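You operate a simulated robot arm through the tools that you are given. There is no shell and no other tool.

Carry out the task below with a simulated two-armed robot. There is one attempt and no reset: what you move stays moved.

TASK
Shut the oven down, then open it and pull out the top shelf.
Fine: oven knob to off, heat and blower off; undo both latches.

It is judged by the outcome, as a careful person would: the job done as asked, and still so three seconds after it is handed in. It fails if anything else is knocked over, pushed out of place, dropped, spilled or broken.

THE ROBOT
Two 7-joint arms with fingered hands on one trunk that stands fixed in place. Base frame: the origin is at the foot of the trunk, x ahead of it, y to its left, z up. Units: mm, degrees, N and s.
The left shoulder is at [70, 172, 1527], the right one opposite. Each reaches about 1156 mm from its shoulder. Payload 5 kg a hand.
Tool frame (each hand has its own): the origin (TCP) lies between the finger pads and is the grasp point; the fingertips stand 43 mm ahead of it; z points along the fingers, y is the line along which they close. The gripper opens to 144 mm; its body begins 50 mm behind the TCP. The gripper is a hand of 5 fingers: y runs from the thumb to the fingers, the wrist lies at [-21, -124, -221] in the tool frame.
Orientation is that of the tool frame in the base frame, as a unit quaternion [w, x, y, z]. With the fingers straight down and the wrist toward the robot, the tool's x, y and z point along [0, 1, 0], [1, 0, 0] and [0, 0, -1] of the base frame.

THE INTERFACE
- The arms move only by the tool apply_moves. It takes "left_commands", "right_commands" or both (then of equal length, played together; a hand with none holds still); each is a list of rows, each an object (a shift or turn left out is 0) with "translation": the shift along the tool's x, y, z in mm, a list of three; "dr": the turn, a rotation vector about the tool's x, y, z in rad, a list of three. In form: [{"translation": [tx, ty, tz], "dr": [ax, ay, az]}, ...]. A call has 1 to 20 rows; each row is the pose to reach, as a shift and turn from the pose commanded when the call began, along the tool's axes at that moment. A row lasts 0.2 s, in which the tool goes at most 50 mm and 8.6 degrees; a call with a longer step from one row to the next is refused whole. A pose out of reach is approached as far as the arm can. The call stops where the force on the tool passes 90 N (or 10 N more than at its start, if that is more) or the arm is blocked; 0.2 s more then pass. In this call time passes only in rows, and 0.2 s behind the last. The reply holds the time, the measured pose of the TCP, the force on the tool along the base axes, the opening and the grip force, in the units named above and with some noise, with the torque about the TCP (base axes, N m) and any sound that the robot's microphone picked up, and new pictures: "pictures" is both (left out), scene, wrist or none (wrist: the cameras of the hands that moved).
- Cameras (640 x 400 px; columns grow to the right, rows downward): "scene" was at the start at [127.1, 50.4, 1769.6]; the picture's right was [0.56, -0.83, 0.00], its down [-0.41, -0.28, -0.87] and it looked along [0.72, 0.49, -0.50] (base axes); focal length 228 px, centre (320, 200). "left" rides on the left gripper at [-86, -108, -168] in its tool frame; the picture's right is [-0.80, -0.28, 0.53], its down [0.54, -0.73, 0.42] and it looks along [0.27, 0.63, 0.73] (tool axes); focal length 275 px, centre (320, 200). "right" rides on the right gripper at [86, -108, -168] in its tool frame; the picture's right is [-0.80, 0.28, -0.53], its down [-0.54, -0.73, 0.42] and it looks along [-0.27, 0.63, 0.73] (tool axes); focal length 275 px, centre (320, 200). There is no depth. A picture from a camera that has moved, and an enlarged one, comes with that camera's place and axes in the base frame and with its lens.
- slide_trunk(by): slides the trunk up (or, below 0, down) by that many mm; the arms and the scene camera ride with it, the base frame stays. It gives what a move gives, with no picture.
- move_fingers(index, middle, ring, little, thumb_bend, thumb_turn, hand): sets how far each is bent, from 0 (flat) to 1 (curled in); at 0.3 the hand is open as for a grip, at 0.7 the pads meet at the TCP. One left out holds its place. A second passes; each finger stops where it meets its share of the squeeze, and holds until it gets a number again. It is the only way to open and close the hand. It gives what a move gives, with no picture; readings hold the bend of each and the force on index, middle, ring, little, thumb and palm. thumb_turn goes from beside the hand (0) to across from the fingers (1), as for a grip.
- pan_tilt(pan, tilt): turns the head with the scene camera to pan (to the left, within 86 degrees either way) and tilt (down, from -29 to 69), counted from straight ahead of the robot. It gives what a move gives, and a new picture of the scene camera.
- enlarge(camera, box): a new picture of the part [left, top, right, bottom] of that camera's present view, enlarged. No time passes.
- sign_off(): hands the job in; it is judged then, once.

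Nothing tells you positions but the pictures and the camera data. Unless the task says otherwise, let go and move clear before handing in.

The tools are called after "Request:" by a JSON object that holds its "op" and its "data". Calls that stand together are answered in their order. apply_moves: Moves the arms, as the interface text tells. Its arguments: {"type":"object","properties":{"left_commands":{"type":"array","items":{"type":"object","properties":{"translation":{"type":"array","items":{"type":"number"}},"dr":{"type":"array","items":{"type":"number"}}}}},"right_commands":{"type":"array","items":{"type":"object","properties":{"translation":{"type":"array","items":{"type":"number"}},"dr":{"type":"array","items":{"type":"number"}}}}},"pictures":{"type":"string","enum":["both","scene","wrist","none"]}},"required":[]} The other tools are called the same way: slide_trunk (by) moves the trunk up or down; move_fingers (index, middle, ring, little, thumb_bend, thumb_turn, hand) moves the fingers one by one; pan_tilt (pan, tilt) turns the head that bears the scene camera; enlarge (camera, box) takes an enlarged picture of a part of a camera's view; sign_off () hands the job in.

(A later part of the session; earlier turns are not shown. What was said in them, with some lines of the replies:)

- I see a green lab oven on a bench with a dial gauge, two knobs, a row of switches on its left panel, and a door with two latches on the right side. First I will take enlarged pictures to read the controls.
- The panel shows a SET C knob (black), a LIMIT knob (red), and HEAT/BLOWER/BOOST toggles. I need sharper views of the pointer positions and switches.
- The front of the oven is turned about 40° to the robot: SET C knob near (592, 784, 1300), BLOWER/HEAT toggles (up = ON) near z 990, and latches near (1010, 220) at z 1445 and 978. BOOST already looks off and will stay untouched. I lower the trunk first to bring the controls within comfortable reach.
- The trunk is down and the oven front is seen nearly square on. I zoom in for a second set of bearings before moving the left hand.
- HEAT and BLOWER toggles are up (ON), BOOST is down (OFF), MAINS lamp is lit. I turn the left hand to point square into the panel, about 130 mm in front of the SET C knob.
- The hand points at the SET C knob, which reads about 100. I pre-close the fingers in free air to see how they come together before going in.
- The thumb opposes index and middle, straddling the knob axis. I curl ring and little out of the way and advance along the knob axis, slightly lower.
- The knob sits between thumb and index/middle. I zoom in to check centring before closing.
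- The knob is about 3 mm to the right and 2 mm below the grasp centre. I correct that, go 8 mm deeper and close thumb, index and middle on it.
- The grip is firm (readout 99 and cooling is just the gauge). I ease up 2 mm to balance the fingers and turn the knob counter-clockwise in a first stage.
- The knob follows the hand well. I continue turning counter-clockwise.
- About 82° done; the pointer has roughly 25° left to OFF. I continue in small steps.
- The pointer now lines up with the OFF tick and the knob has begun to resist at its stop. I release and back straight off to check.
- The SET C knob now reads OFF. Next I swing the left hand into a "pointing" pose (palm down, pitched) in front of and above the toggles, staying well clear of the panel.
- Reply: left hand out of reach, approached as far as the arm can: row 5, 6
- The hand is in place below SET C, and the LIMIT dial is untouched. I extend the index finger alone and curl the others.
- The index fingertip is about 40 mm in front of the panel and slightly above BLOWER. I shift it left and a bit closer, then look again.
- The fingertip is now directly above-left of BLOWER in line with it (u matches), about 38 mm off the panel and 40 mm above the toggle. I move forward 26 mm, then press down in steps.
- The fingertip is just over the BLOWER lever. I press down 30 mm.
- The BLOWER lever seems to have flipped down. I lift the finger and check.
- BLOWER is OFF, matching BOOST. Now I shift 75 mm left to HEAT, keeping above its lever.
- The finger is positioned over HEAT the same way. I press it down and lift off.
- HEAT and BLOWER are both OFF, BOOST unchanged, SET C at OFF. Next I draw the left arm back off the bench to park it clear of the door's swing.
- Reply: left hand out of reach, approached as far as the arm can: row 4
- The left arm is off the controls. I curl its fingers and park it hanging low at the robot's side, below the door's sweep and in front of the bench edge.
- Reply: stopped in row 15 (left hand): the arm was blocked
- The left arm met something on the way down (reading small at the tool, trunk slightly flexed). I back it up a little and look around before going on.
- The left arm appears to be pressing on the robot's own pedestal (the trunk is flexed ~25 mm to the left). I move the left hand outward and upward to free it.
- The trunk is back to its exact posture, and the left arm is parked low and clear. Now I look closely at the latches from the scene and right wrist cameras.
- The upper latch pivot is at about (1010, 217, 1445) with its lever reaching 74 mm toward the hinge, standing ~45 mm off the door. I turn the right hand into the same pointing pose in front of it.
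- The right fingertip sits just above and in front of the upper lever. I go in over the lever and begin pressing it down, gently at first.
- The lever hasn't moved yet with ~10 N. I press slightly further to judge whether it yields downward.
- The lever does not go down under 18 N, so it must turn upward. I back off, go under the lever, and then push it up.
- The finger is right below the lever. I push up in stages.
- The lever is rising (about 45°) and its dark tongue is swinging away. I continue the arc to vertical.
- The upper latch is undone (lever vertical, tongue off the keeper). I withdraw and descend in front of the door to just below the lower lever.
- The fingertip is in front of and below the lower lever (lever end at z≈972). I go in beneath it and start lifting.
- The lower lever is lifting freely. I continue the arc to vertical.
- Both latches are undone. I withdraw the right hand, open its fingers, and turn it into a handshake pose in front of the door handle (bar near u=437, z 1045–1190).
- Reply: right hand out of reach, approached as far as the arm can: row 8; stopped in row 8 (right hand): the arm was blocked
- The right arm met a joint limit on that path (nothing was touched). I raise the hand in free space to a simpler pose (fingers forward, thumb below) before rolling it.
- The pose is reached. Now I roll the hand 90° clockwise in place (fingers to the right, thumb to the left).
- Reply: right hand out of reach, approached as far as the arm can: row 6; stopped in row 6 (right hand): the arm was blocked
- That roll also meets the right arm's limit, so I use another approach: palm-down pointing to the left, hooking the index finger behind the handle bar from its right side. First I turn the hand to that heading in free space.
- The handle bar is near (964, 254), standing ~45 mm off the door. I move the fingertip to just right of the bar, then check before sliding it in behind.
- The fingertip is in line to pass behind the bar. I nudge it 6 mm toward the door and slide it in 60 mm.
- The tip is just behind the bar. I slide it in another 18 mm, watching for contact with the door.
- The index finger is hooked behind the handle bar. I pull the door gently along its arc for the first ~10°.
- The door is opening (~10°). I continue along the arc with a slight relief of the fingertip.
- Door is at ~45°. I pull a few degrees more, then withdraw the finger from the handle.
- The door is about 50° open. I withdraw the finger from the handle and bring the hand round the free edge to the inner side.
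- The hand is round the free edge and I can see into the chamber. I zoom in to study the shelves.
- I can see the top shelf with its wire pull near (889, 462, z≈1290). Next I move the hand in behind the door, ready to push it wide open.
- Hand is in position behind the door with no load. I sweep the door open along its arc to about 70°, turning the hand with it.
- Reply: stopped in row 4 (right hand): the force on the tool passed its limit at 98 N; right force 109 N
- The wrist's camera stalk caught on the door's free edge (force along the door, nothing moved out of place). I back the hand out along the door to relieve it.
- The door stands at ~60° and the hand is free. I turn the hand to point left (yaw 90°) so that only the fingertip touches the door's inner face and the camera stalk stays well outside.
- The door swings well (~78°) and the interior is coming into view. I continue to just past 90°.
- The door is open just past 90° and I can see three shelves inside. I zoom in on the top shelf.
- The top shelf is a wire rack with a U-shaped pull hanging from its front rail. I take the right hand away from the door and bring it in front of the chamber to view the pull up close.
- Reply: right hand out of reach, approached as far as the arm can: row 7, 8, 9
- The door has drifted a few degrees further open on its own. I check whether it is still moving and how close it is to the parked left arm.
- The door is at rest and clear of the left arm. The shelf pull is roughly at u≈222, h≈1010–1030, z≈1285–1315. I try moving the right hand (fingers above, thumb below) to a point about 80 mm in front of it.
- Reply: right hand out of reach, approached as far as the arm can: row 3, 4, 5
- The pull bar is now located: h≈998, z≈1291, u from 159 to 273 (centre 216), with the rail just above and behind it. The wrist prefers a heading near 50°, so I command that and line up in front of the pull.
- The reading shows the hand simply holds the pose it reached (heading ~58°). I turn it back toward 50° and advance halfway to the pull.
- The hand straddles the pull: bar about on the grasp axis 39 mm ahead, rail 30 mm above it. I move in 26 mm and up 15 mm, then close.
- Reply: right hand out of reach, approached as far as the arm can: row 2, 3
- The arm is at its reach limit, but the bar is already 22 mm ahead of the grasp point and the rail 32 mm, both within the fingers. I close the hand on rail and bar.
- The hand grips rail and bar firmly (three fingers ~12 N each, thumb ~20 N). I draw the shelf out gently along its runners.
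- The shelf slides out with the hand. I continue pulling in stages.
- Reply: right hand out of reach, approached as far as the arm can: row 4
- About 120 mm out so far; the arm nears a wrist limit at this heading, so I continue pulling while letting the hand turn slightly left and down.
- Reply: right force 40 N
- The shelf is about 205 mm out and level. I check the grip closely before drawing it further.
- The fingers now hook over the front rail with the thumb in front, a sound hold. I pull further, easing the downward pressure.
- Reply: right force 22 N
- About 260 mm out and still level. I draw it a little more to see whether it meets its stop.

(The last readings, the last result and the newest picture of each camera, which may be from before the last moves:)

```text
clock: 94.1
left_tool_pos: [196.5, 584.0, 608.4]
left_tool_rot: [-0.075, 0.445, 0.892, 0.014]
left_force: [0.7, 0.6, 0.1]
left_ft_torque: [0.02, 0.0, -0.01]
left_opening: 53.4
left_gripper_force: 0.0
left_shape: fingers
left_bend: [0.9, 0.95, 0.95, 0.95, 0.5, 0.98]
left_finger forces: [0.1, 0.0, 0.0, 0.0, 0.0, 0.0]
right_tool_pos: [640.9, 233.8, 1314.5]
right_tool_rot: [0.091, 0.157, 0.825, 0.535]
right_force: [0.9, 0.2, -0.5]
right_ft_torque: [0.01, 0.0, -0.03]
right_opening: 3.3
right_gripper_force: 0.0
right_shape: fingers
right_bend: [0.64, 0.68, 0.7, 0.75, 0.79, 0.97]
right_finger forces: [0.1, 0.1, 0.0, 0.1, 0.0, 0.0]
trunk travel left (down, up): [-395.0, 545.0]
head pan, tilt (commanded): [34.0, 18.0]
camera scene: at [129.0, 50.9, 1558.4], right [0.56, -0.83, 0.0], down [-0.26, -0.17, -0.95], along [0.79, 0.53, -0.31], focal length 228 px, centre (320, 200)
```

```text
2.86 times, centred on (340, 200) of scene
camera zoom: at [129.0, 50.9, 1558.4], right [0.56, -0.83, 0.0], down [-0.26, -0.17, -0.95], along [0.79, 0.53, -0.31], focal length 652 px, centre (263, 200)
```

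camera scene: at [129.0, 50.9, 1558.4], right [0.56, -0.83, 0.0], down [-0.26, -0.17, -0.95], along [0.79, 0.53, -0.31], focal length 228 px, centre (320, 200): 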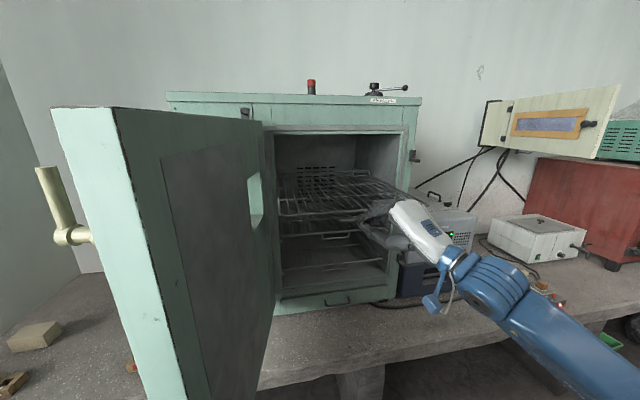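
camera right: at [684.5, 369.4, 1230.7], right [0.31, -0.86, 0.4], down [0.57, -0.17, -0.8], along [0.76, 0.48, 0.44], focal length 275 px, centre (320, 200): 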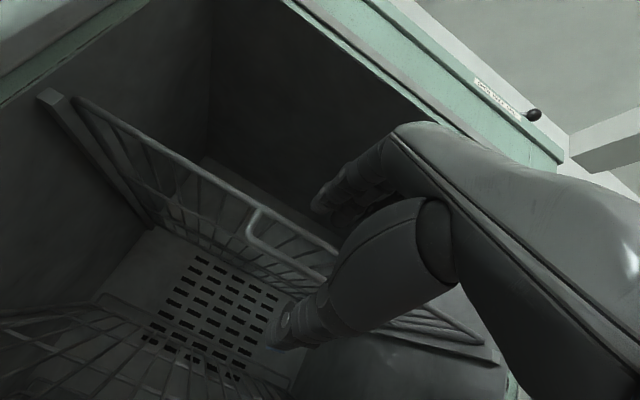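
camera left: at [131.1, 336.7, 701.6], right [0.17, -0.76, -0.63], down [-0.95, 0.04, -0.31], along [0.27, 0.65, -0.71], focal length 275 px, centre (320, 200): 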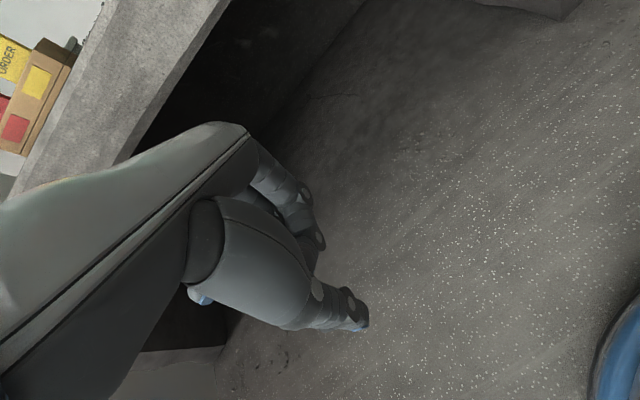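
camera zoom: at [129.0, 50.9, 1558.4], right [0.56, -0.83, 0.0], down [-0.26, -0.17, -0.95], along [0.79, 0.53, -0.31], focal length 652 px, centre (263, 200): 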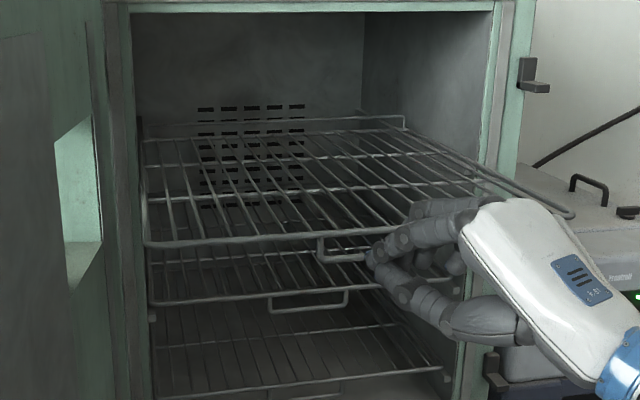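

The fingers slipped off while the shelf stayed put, level, roughly 260 mm out — possibly at its stop. I will re-grip once to check whether it goes further.

Request:
{"op": "move_fingers", "data": {"hand": "right", "index": 0.42, "middle": 0.42, "ring": 0.42, "little": 0.42, "thumb_bend": 0.42}}

Request:
{"op": "enlarge", "data": {"camera": "right", "box": [120, 60, 440, 340]}}

Request:
{"op": "enlarge", "data": {"camera": "scene", "box": [260, 150, 420, 250]}}

```text
clock: 95.1
left_tool_pos: [198.3, 585.0, 607.3]
left_tool_rot: [-0.075, 0.445, 0.892, 0.013]
left_force: [-1.2, 0.0, -0.1]
left_ft_torque: [0.01, 0.0, -0.02]
left_opening: 53.3
left_gripper_force: 0.2
left_shape: fingers
left_bend: [0.9, 0.95, 0.95, 0.95, 0.5, 0.98]
left_finger forces: [0.0, 0.0, 0.1, 0.0, 0.1, 0.0]
right_tool_pos: [641.1, 235.0, 1314.9]
right_tool_rot: [0.092, 0.158, 0.825, 0.535]
right_force: [0.5, -0.2, -1.2]
right_ft_torque: [0.03, -0.03, 0.01]
right_opening: 106.9
right_gripper_force: 0.0
right_shape: fingers
right_bend: [0.42, 0.42, 0.42, 0.42, 0.42, 0.97]
right_finger forces: [0.1, 0.0, 0.0, 0.0, 0.0, 0.1]
trunk travel left (down, up): [-395.0, 545.0]
head pan, tilt (commanded): [34.0, 18.0]
```

```text
1.43 times, centred on (280, 200) of right
camera zoom: at [489.3, 81.0, 1285.6], right [0.62, -0.63, 0.46], down [0.52, -0.11, -0.84], along [0.58, 0.77, 0.27], focal length 393 px, centre (377, 200)
```

zoom: 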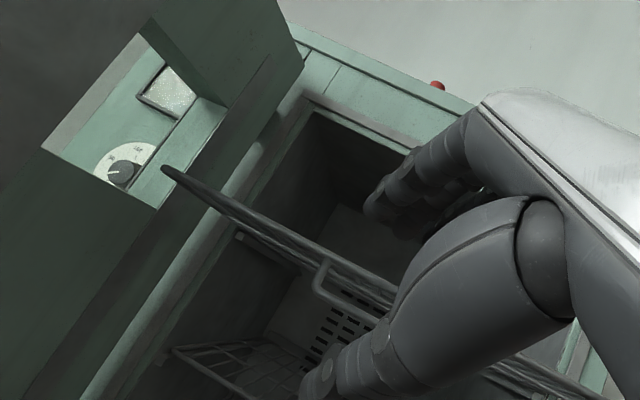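

```text
4.00 times, centred on (340, 200) of scene
camera zoom: at [129.2, 51.5, 1558.5], right [0.56, -0.83, 0.0], down [-0.26, -0.17, -0.95], along [0.79, 0.53, -0.31], focal length 914 px, centre (240, 200)
```

zoom: 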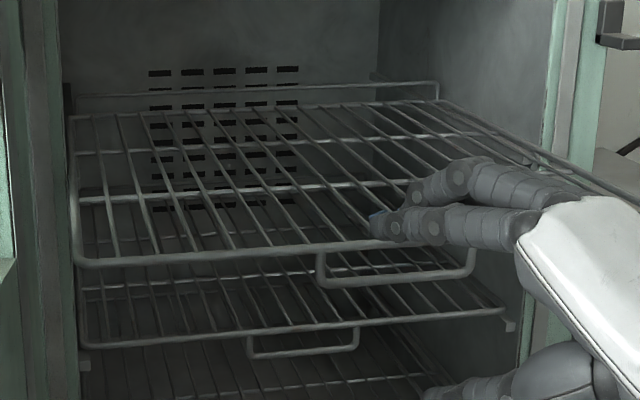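

Request:
{"op": "apply_moves", "data": {"right_commands": [{"translation": [-17, 11, 24.4], "dr": [-0.012, -0.04, 0.018]}, {"translation": [-34, 22, 48.9], "dr": [-0.025, -0.081, 0.037]}, {"translation": [-50.6, 33, 73.3], "dr": [-0.037, -0.121, 0.055]}], "pictures": "none"}}

Request:
{"op": "enlarge", "data": {"camera": "right", "box": [120, 60, 440, 340]}}

Request:
{"op": "enlarge", "data": {"camera": "scene", "box": [260, 150, 420, 250]}}

```text
clock: 95.9
left_tool_pos: [197.8, 585.8, 606.0]
left_tool_rot: [-0.075, 0.446, 0.892, 0.014]
left_force: [0.2, 0.2, 0.9]
left_ft_torque: [-0.01, 0.02, 0.0]
left_opening: 53.5
left_gripper_force: 0.1
left_shape: fingers
left_bend: [0.9, 0.95, 0.95, 0.95, 0.5, 0.98]
left_finger forces: [0.1, 0.0, 0.0, 0.0, 0.0, 0.0]
right_tool_pos: [717.1, 294.2, 1314.0]
right_tool_rot: [0.129, 0.211, 0.804, 0.541]
right_force: [0.3, 0.7, 0.3]
right_ft_torque: [0.03, 0.01, 0.01]
right_opening: 107.0
right_gripper_force: 0.1
right_shape: fingers
right_bend: [0.42, 0.42, 0.42, 0.42, 0.42, 0.97]
right_finger forces: [0.1, 0.0, 0.0, 0.0, 0.1, 0.0]
trunk travel left (down, up): [-395.0, 545.0]
head pan, tilt (commanded): [34.0, 18.0]
```

```text
1.43 times, centred on (280, 200) of right
camera zoom: at [546.7, 163.9, 1277.9], right [0.52, -0.72, 0.45], down [0.52, -0.15, -0.84], along [0.68, 0.67, 0.3], focal length 393 px, centre (377, 200)
```

zoom: 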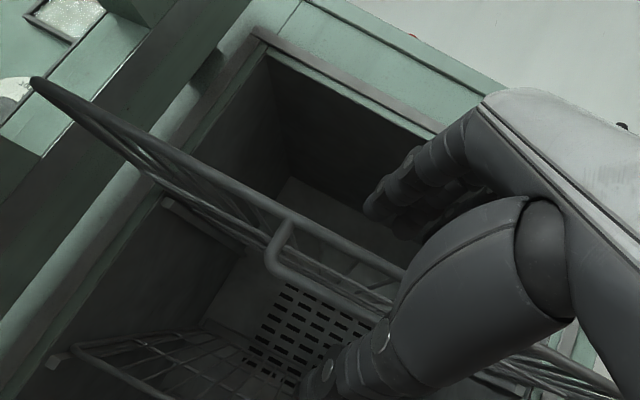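

```text
4.00 times, centred on (340, 200) of scene
camera zoom: at [129.9, 53.2, 1558.3], right [0.56, -0.83, 0.0], down [-0.26, -0.17, -0.95], along [0.79, 0.53, -0.31], focal length 914 px, centre (240, 200)
```

zoom: 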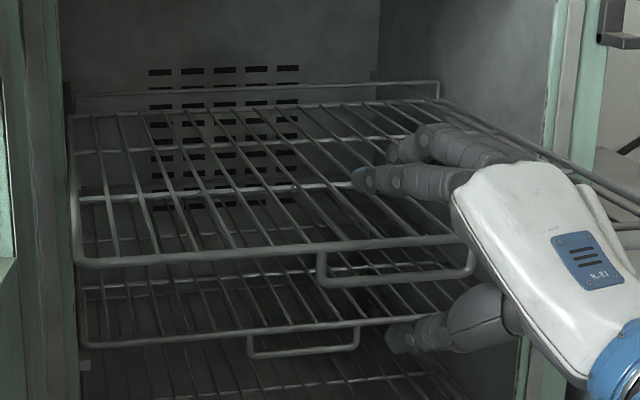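

The hand straddles the rail and bar again. I close and try a further gentle pull.

Request:
{"op": "move_fingers", "data": {"hand": "right", "index": 0.75, "middle": 0.75, "ring": 0.75, "little": 0.75, "thumb_bend": 0.75}}

Request:
{"op": "apply_moves", "data": {"right_commands": [{"translation": [4, -3.5, -8.5]}, {"translation": [7.5, -7, -17]}, {"translation": [11, -10.5, -25.5]}], "pictures": "none"}}

Request:
{"op": "enlarge", "data": {"camera": "right", "box": [120, 60, 440, 340]}}

Request:
{"op": "enlarge", "data": {"camera": "scene", "box": [260, 150, 420, 250]}}

```text
clock: 96.9
left_tool_pos: [197.1, 584.1, 606.8]
left_tool_rot: [-0.076, 0.446, 0.892, 0.013]
left_force: [-0.4, 0.0, -0.6]
left_ft_torque: [0.03, 0.0, 0.0]
left_opening: 53.6
left_gripper_force: 0.1
left_shape: fingers
left_bend: [0.9, 0.95, 0.95, 0.95, 0.5, 0.98]
left_finger forces: [0.0, 0.0, 0.1, 0.0, 0.0, 0.0]
right_tool_pos: [715.7, 293.3, 1316.9]
right_tool_rot: [0.13, 0.21, 0.802, 0.543]
right_force: [15.2, 7.5, 27.8]
right_ft_torque: [0.05, -1.7, 0.37]
right_opening: 41.1
right_gripper_force: 33.5
right_shape: fingers
right_bend: [0.61, 0.62, 0.62, 0.71, 0.63, 0.97]
right_finger forces: [12.2, 10.7, 11.7, 12.8, 20.6, 0.1]
trunk travel left (down, up): [-395.0, 545.0]
head pan, tilt (commanded): [34.0, 18.0]
```

```text
clock: 97.7
left_tool_pos: [196.7, 585.0, 606.9]
left_tool_rot: [-0.075, 0.446, 0.892, 0.012]
left_force: [-0.5, 0.1, 0.0]
left_ft_torque: [0.0, 0.04, 0.0]
left_opening: 53.2
left_gripper_force: 0.1
left_shape: fingers
left_bend: [0.9, 0.95, 0.95, 0.95, 0.5, 0.98]
left_finger forces: [0.0, 0.0, 0.0, 0.0, 0.0, 0.0]
right_tool_pos: [692.8, 275.5, 1316.8]
right_tool_rot: [0.129, 0.209, 0.803, 0.543]
right_force: [8.9, 8.5, 29.6]
right_ft_torque: [0.84, -1.07, 0.28]
right_opening: 5.3
right_gripper_force: 14.9
right_shape: fingers
right_bend: [0.64, 0.61, 0.62, 0.72, 0.75, 0.97]
right_finger forces: [9.3, 10.3, 10.8, 0.0, 0.0, 0.0]
trunk travel left (down, up): [-395.0, 545.0]
head pan, tilt (commanded): [34.0, 18.0]
```

```text
1.43 times, centred on (280, 200) of right
camera zoom: at [522.5, 144.1, 1279.8], right [0.52, -0.72, 0.45], down [0.52, -0.15, -0.84], along [0.68, 0.67, 0.3], focal length 393 px, centre (377, 200)
```

zoom: 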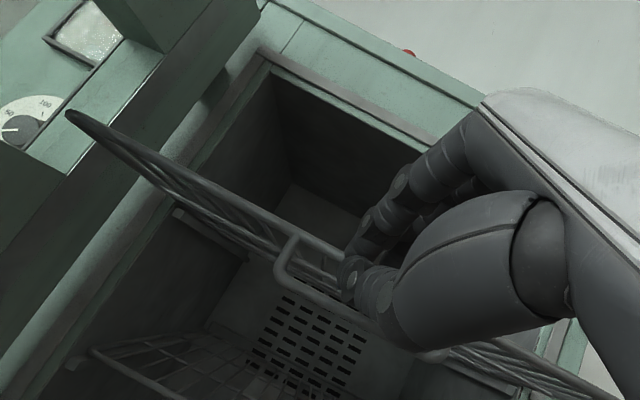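

```text
4.00 times, centred on (340, 200) of scene
camera zoom: at [128.1, 51.8, 1558.6], right [0.56, -0.83, 0.0], down [-0.26, -0.17, -0.95], along [0.79, 0.53, -0.31], focal length 914 px, centre (240, 200)
```

zoom: 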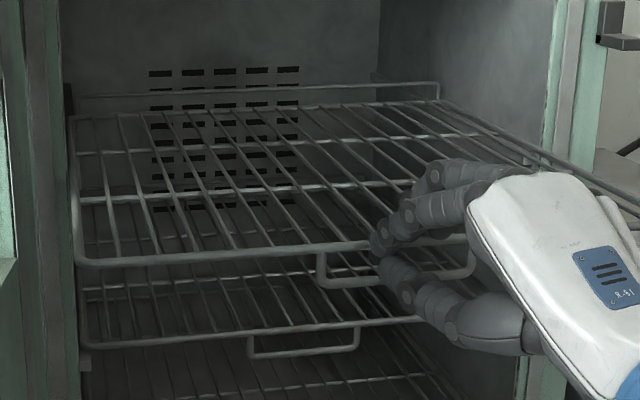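

The shelf does not move any further under a firm pull, so it is out to its stop. I open the hand and back straight away from it.

Request:
{"op": "move_fingers", "data": {"hand": "right", "index": 0.35, "middle": 0.35, "ring": 0.35, "little": 0.35, "thumb_bend": 0.35}}

Request:
{"op": "apply_moves", "data": {"right_commands": [{"translation": [8, -7, -17]}, {"translation": [16, -14, -34]}, {"translation": [28, -25, -60]}, {"translation": [40, -36, -86]}, {"translation": [50, -46, -108]}], "pictures": "both"}}

```text
clock: 98.7
left_tool_pos: [197.0, 583.7, 607.4]
left_tool_rot: [-0.075, 0.445, 0.892, 0.014]
left_force: [0.2, 1.0, -0.3]
left_ft_torque: [0.01, 0.0, 0.03]
left_opening: 53.6
left_gripper_force: 0.0
left_shape: fingers
left_bend: [0.9, 0.95, 0.95, 0.95, 0.5, 0.98]
left_finger forces: [0.0, 0.0, 0.0, 0.0, 0.0, 0.0]
right_tool_pos: [694.1, 274.9, 1314.3]
right_tool_rot: [0.129, 0.21, 0.804, 0.541]
right_force: [-0.2, -0.3, 0.8]
right_ft_torque: [0.0, 0.01, -0.02]
right_opening: 131.6
right_gripper_force: 0.1
right_shape: fingers
right_bend: [0.35, 0.35, 0.35, 0.35, 0.35, 0.97]
right_finger forces: [0.0, 0.1, 0.0, 0.0, 0.0, 0.0]
trunk travel left (down, up): [-395.0, 545.0]
head pan, tilt (commanded): [34.0, 18.0]
```

```text
clock: 99.9
left_tool_pos: [196.3, 585.4, 607.3]
left_tool_rot: [-0.075, 0.445, 0.892, 0.014]
left_force: [-0.2, 0.6, -0.2]
left_ft_torque: [-0.02, 0.01, 0.02]
left_opening: 53.3
left_gripper_force: 0.1
left_shape: fingers
left_bend: [0.9, 0.95, 0.95, 0.95, 0.5, 0.98]
left_finger forces: [0.1, 0.0, 0.0, 0.1, 0.0, 0.0]
right_tool_pos: [591.7, 194.3, 1313.4]
right_tool_rot: [0.129, 0.21, 0.803, 0.542]
right_force: [-0.4, -0.9, 0.3]
right_ft_torque: [-0.04, 0.02, -0.02]
right_opening: 131.8
right_gripper_force: 0.1
right_shape: fingers
right_bend: [0.35, 0.35, 0.35, 0.35, 0.35, 0.97]
right_finger forces: [0.0, 0.1, 0.0, 0.0, 0.0, 0.0]
trunk travel left (down, up): [-395.0, 545.0]
head pan, tilt (commanded): [34.0, 18.0]
camera scene: at [128.6, 50.8, 1558.6], right [0.56, -0.83, 0.0], down [-0.26, -0.17, -0.95], along [0.79, 0.53, -0.31], focal length 228 px, centre (320, 200)
camera right: at [422.5, 62.8, 1277.0], right [0.52, -0.72, 0.45], down [0.52, -0.15, -0.84], along [0.68, 0.67, 0.3], focal length 275 px, centre (320, 200)
```

scene: 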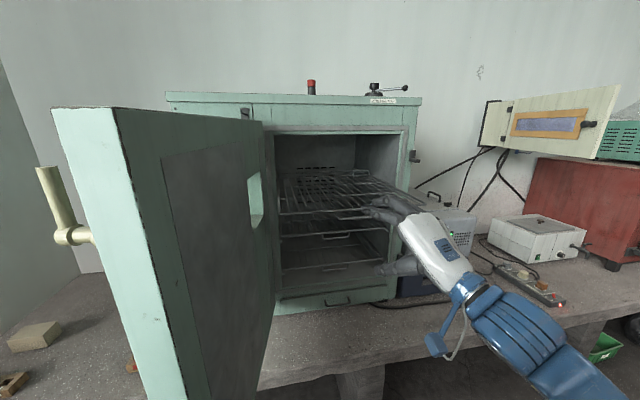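
right: 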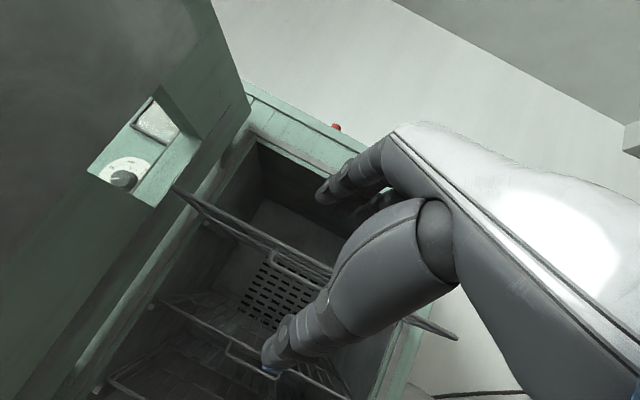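

The hand is clear of the shelf. I move the right arm further aside to the right and check the whole scene.

Request:
{"op": "apply_moves", "data": {"right_commands": [{"translation": [-20, -13.5, -34]}, {"translation": [-40, -27, -68]}, {"translation": [-59, -40, -102]}, {"translation": [-79, -54, -136]}, {"translation": [-99, -67, -170]}, {"translation": [-119, -81, -204]}], "pictures": "scene"}}

Request:
{"op": "enlarge", "data": {"camera": "scene", "box": [240, 80, 440, 320]}}

Request:
{"op": "enlarge", "data": {"camera": "scene", "box": [0, 80, 280, 400]}}

Request:
{"op": "enlarge", "data": {"camera": "right", "box": [0, 0, 640, 400]}}

```text
clock: 101.3
left_tool_pos: [196.1, 584.2, 607.7]
left_tool_rot: [-0.074, 0.445, 0.892, 0.014]
left_force: [-0.6, -0.5, 0.3]
left_ft_torque: [0.04, -0.06, 0.01]
left_opening: 53.4
left_gripper_force: 0.1
left_shape: fingers
left_bend: [0.9, 0.95, 0.95, 0.95, 0.5, 0.98]
left_finger forces: [0.0, 0.0, 0.1, 0.0, 0.1, 0.0]
right_tool_pos: [592.0, -55.0, 1315.6]
right_tool_rot: [0.129, 0.209, 0.803, 0.543]
right_force: [-1.0, -0.3, 0.6]
right_ft_torque: [0.0, -0.06, 0.04]
right_opening: 131.8
right_gripper_force: 0.1
right_shape: fingers
right_bend: [0.35, 0.35, 0.35, 0.35, 0.35, 0.98]
right_finger forces: [0.0, 0.0, 0.0, 0.0, 0.1, 0.0]
trunk travel left (down, up): [-395.0, 545.0]
head pan, tilt (commanded): [34.0, 18.0]
camera scene: at [127.7, 49.7, 1558.6], right [0.56, -0.83, 0.0], down [-0.26, -0.17, -0.95], along [0.79, 0.53, -0.31], focal length 228 px, centre (320, 200)
```

scene: 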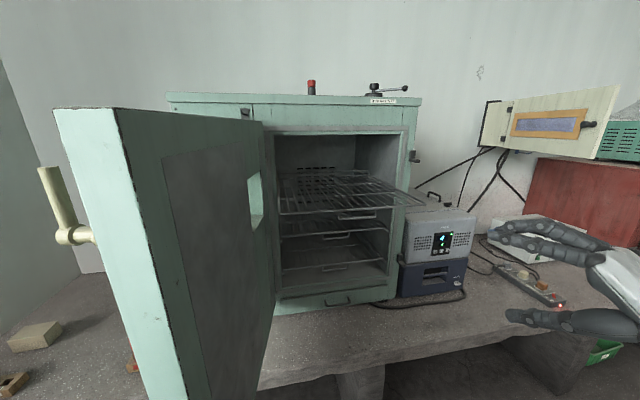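

```text
1.67 times, centred on (340, 200) of scene
camera zoom: at [127.7, 49.7, 1558.6], right [0.56, -0.83, 0.0], down [-0.26, -0.17, -0.95], along [0.79, 0.53, -0.31], focal length 381 px, centre (287, 200)
```

zoom: 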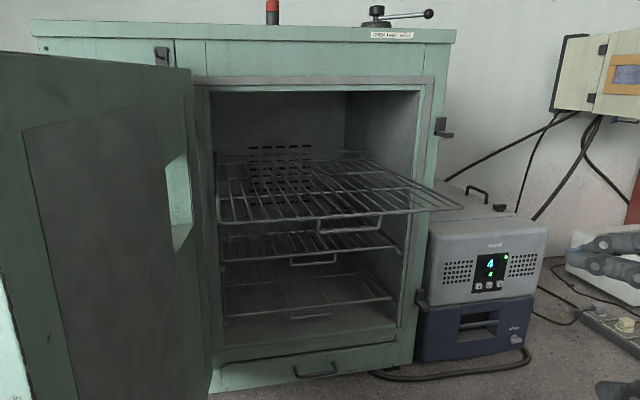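

```text
1.25 times, centred on (140, 240) of scene
camera zoom: at [127.7, 49.7, 1558.6], right [0.56, -0.83, 0.0], down [-0.26, -0.17, -0.95], along [0.79, 0.53, -0.31], focal length 286 px, centre (545, 150)
```

zoom: 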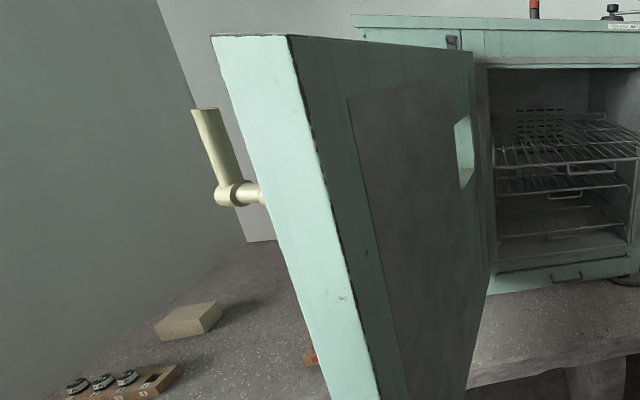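

```text
1.00 times, centred on (320, 200) of right (not enlarged: the box is as wide or as high as the picture)
camera zoom: at [422.3, -187.6, 1279.7], right [0.52, -0.72, 0.45], down [0.52, -0.15, -0.84], along [0.68, 0.67, 0.3], focal length 275 px, centre (320, 200)
```

zoom: 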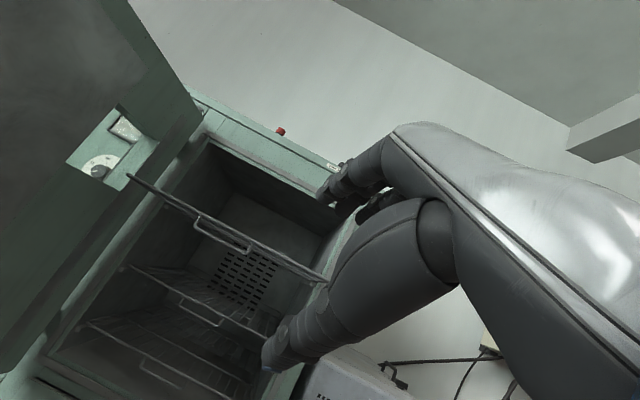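

The shelf is out and level, the door open, and nothing around seems disturbed. I do one last check of the dial through the door window and of the bench on the left.

Request:
{"op": "enlarge", "data": {"camera": "right", "box": [60, 100, 160, 200]}}

Request:
{"op": "pan_tilt", "data": {"pan": 66, "tilt": 30}}

```text
4.00 times, centred on (110, 150) of right
camera zoom: at [422.3, -187.6, 1279.7], right [0.52, -0.72, 0.45], down [0.52, -0.15, -0.84], along [0.68, 0.67, 0.3], focal length 1101 px, centre (1160, 400)
```

zoom: 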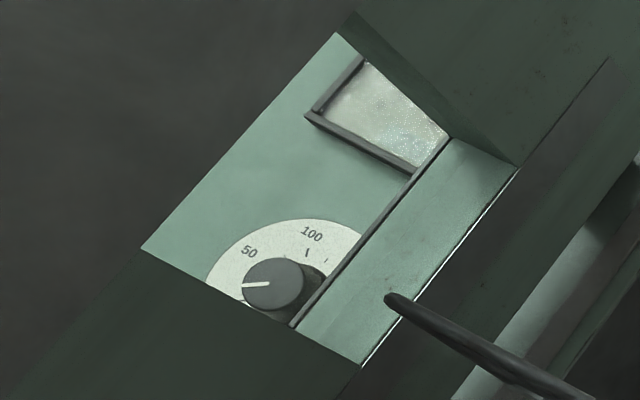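

```text
clock: 102.3
left_tool_pos: [196.4, 584.8, 607.9]
left_tool_rot: [-0.075, 0.446, 0.892, 0.014]
left_force: [-0.3, -0.1, -0.2]
left_ft_torque: [0.01, -0.04, 0.02]
left_opening: 53.3
left_gripper_force: 0.0
left_shape: fingers
left_bend: [0.9, 0.95, 0.95, 0.95, 0.5, 0.98]
left_finger forces: [0.1, 0.1, 0.1, 0.0, 0.1, 0.0]
right_tool_pos: [593.3, -55.3, 1316.4]
right_tool_rot: [0.13, 0.211, 0.803, 0.542]
right_force: [-0.3, -0.3, -0.2]
right_ft_torque: [0.01, -0.02, -0.04]
right_opening: 131.7
right_gripper_force: 0.0
right_shape: fingers
right_bend: [0.35, 0.35, 0.35, 0.35, 0.35, 0.98]
right_finger forces: [0.0, 0.1, 0.0, 0.0, 0.0, 0.1]
trunk travel left (down, up): [-395.0, 545.0]
head pan, tilt (commanded): [66.0, 30.0]
camera scene: at [88.4, 81.6, 1539.2], right [0.91, -0.41, 0.0], down [-0.2, -0.46, -0.87], along [0.35, 0.79, -0.5], focal length 228 px, centre (320, 200)
```

scene: 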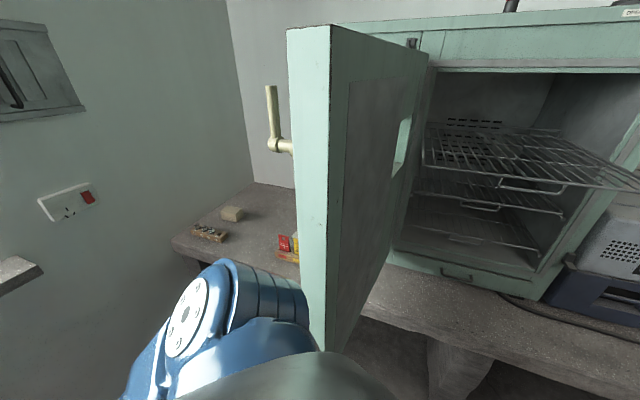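

Everything is as asked:
- SET C is at OFF, and HEAT and BLOWER are off. BOOST and LIMIT were not touched.
- Both latches are undone and the door stands open, at rest.
- The top shelf is drawn out to its stop and sits level.
- Both hands are clear, and the tags and other equipment look undisturbed.

I hand the job in.

Request:
{"op": "sign_off", "data": {}}

```text
The job is handed in.
```

The oven is shut down, the door is open and the top shelf is pulled out, and I have handed the job in.

- **Controls:** The SET C knob is at OFF, and the HEAT and BLOWER switches are off. I left the LIMIT knob and the BOOST switch (already off) alone. The MAINS lamp was still lit when I last saw the panel, since turning that off was not part of the job.
- **Door:** Both latch levers turn upward to release; the upper one would not go down when I tried it. The door is open a little past 90° and was not moving when I finished.
- **Shelf:** The top shelf is out about 250 mm and level. It did not move when I gripped it and pulled again, so I take that as its stop.

**Contacts along the way:**
- While I was parking the left arm, it blocked against something, most likely the robot's own base. Backing it off cleared it.
- While I was opening the door, the right wrist's camera arm caught on the door edge, reaching 98 N. I backed it off straight away.

I saw nothing knocked over or moved as a result. The door hid the switch panel in my final views, so the switch positions are from when I last saw them, before opening the door. I could see part of the SET C dial through the door window, and it looked unchanged.
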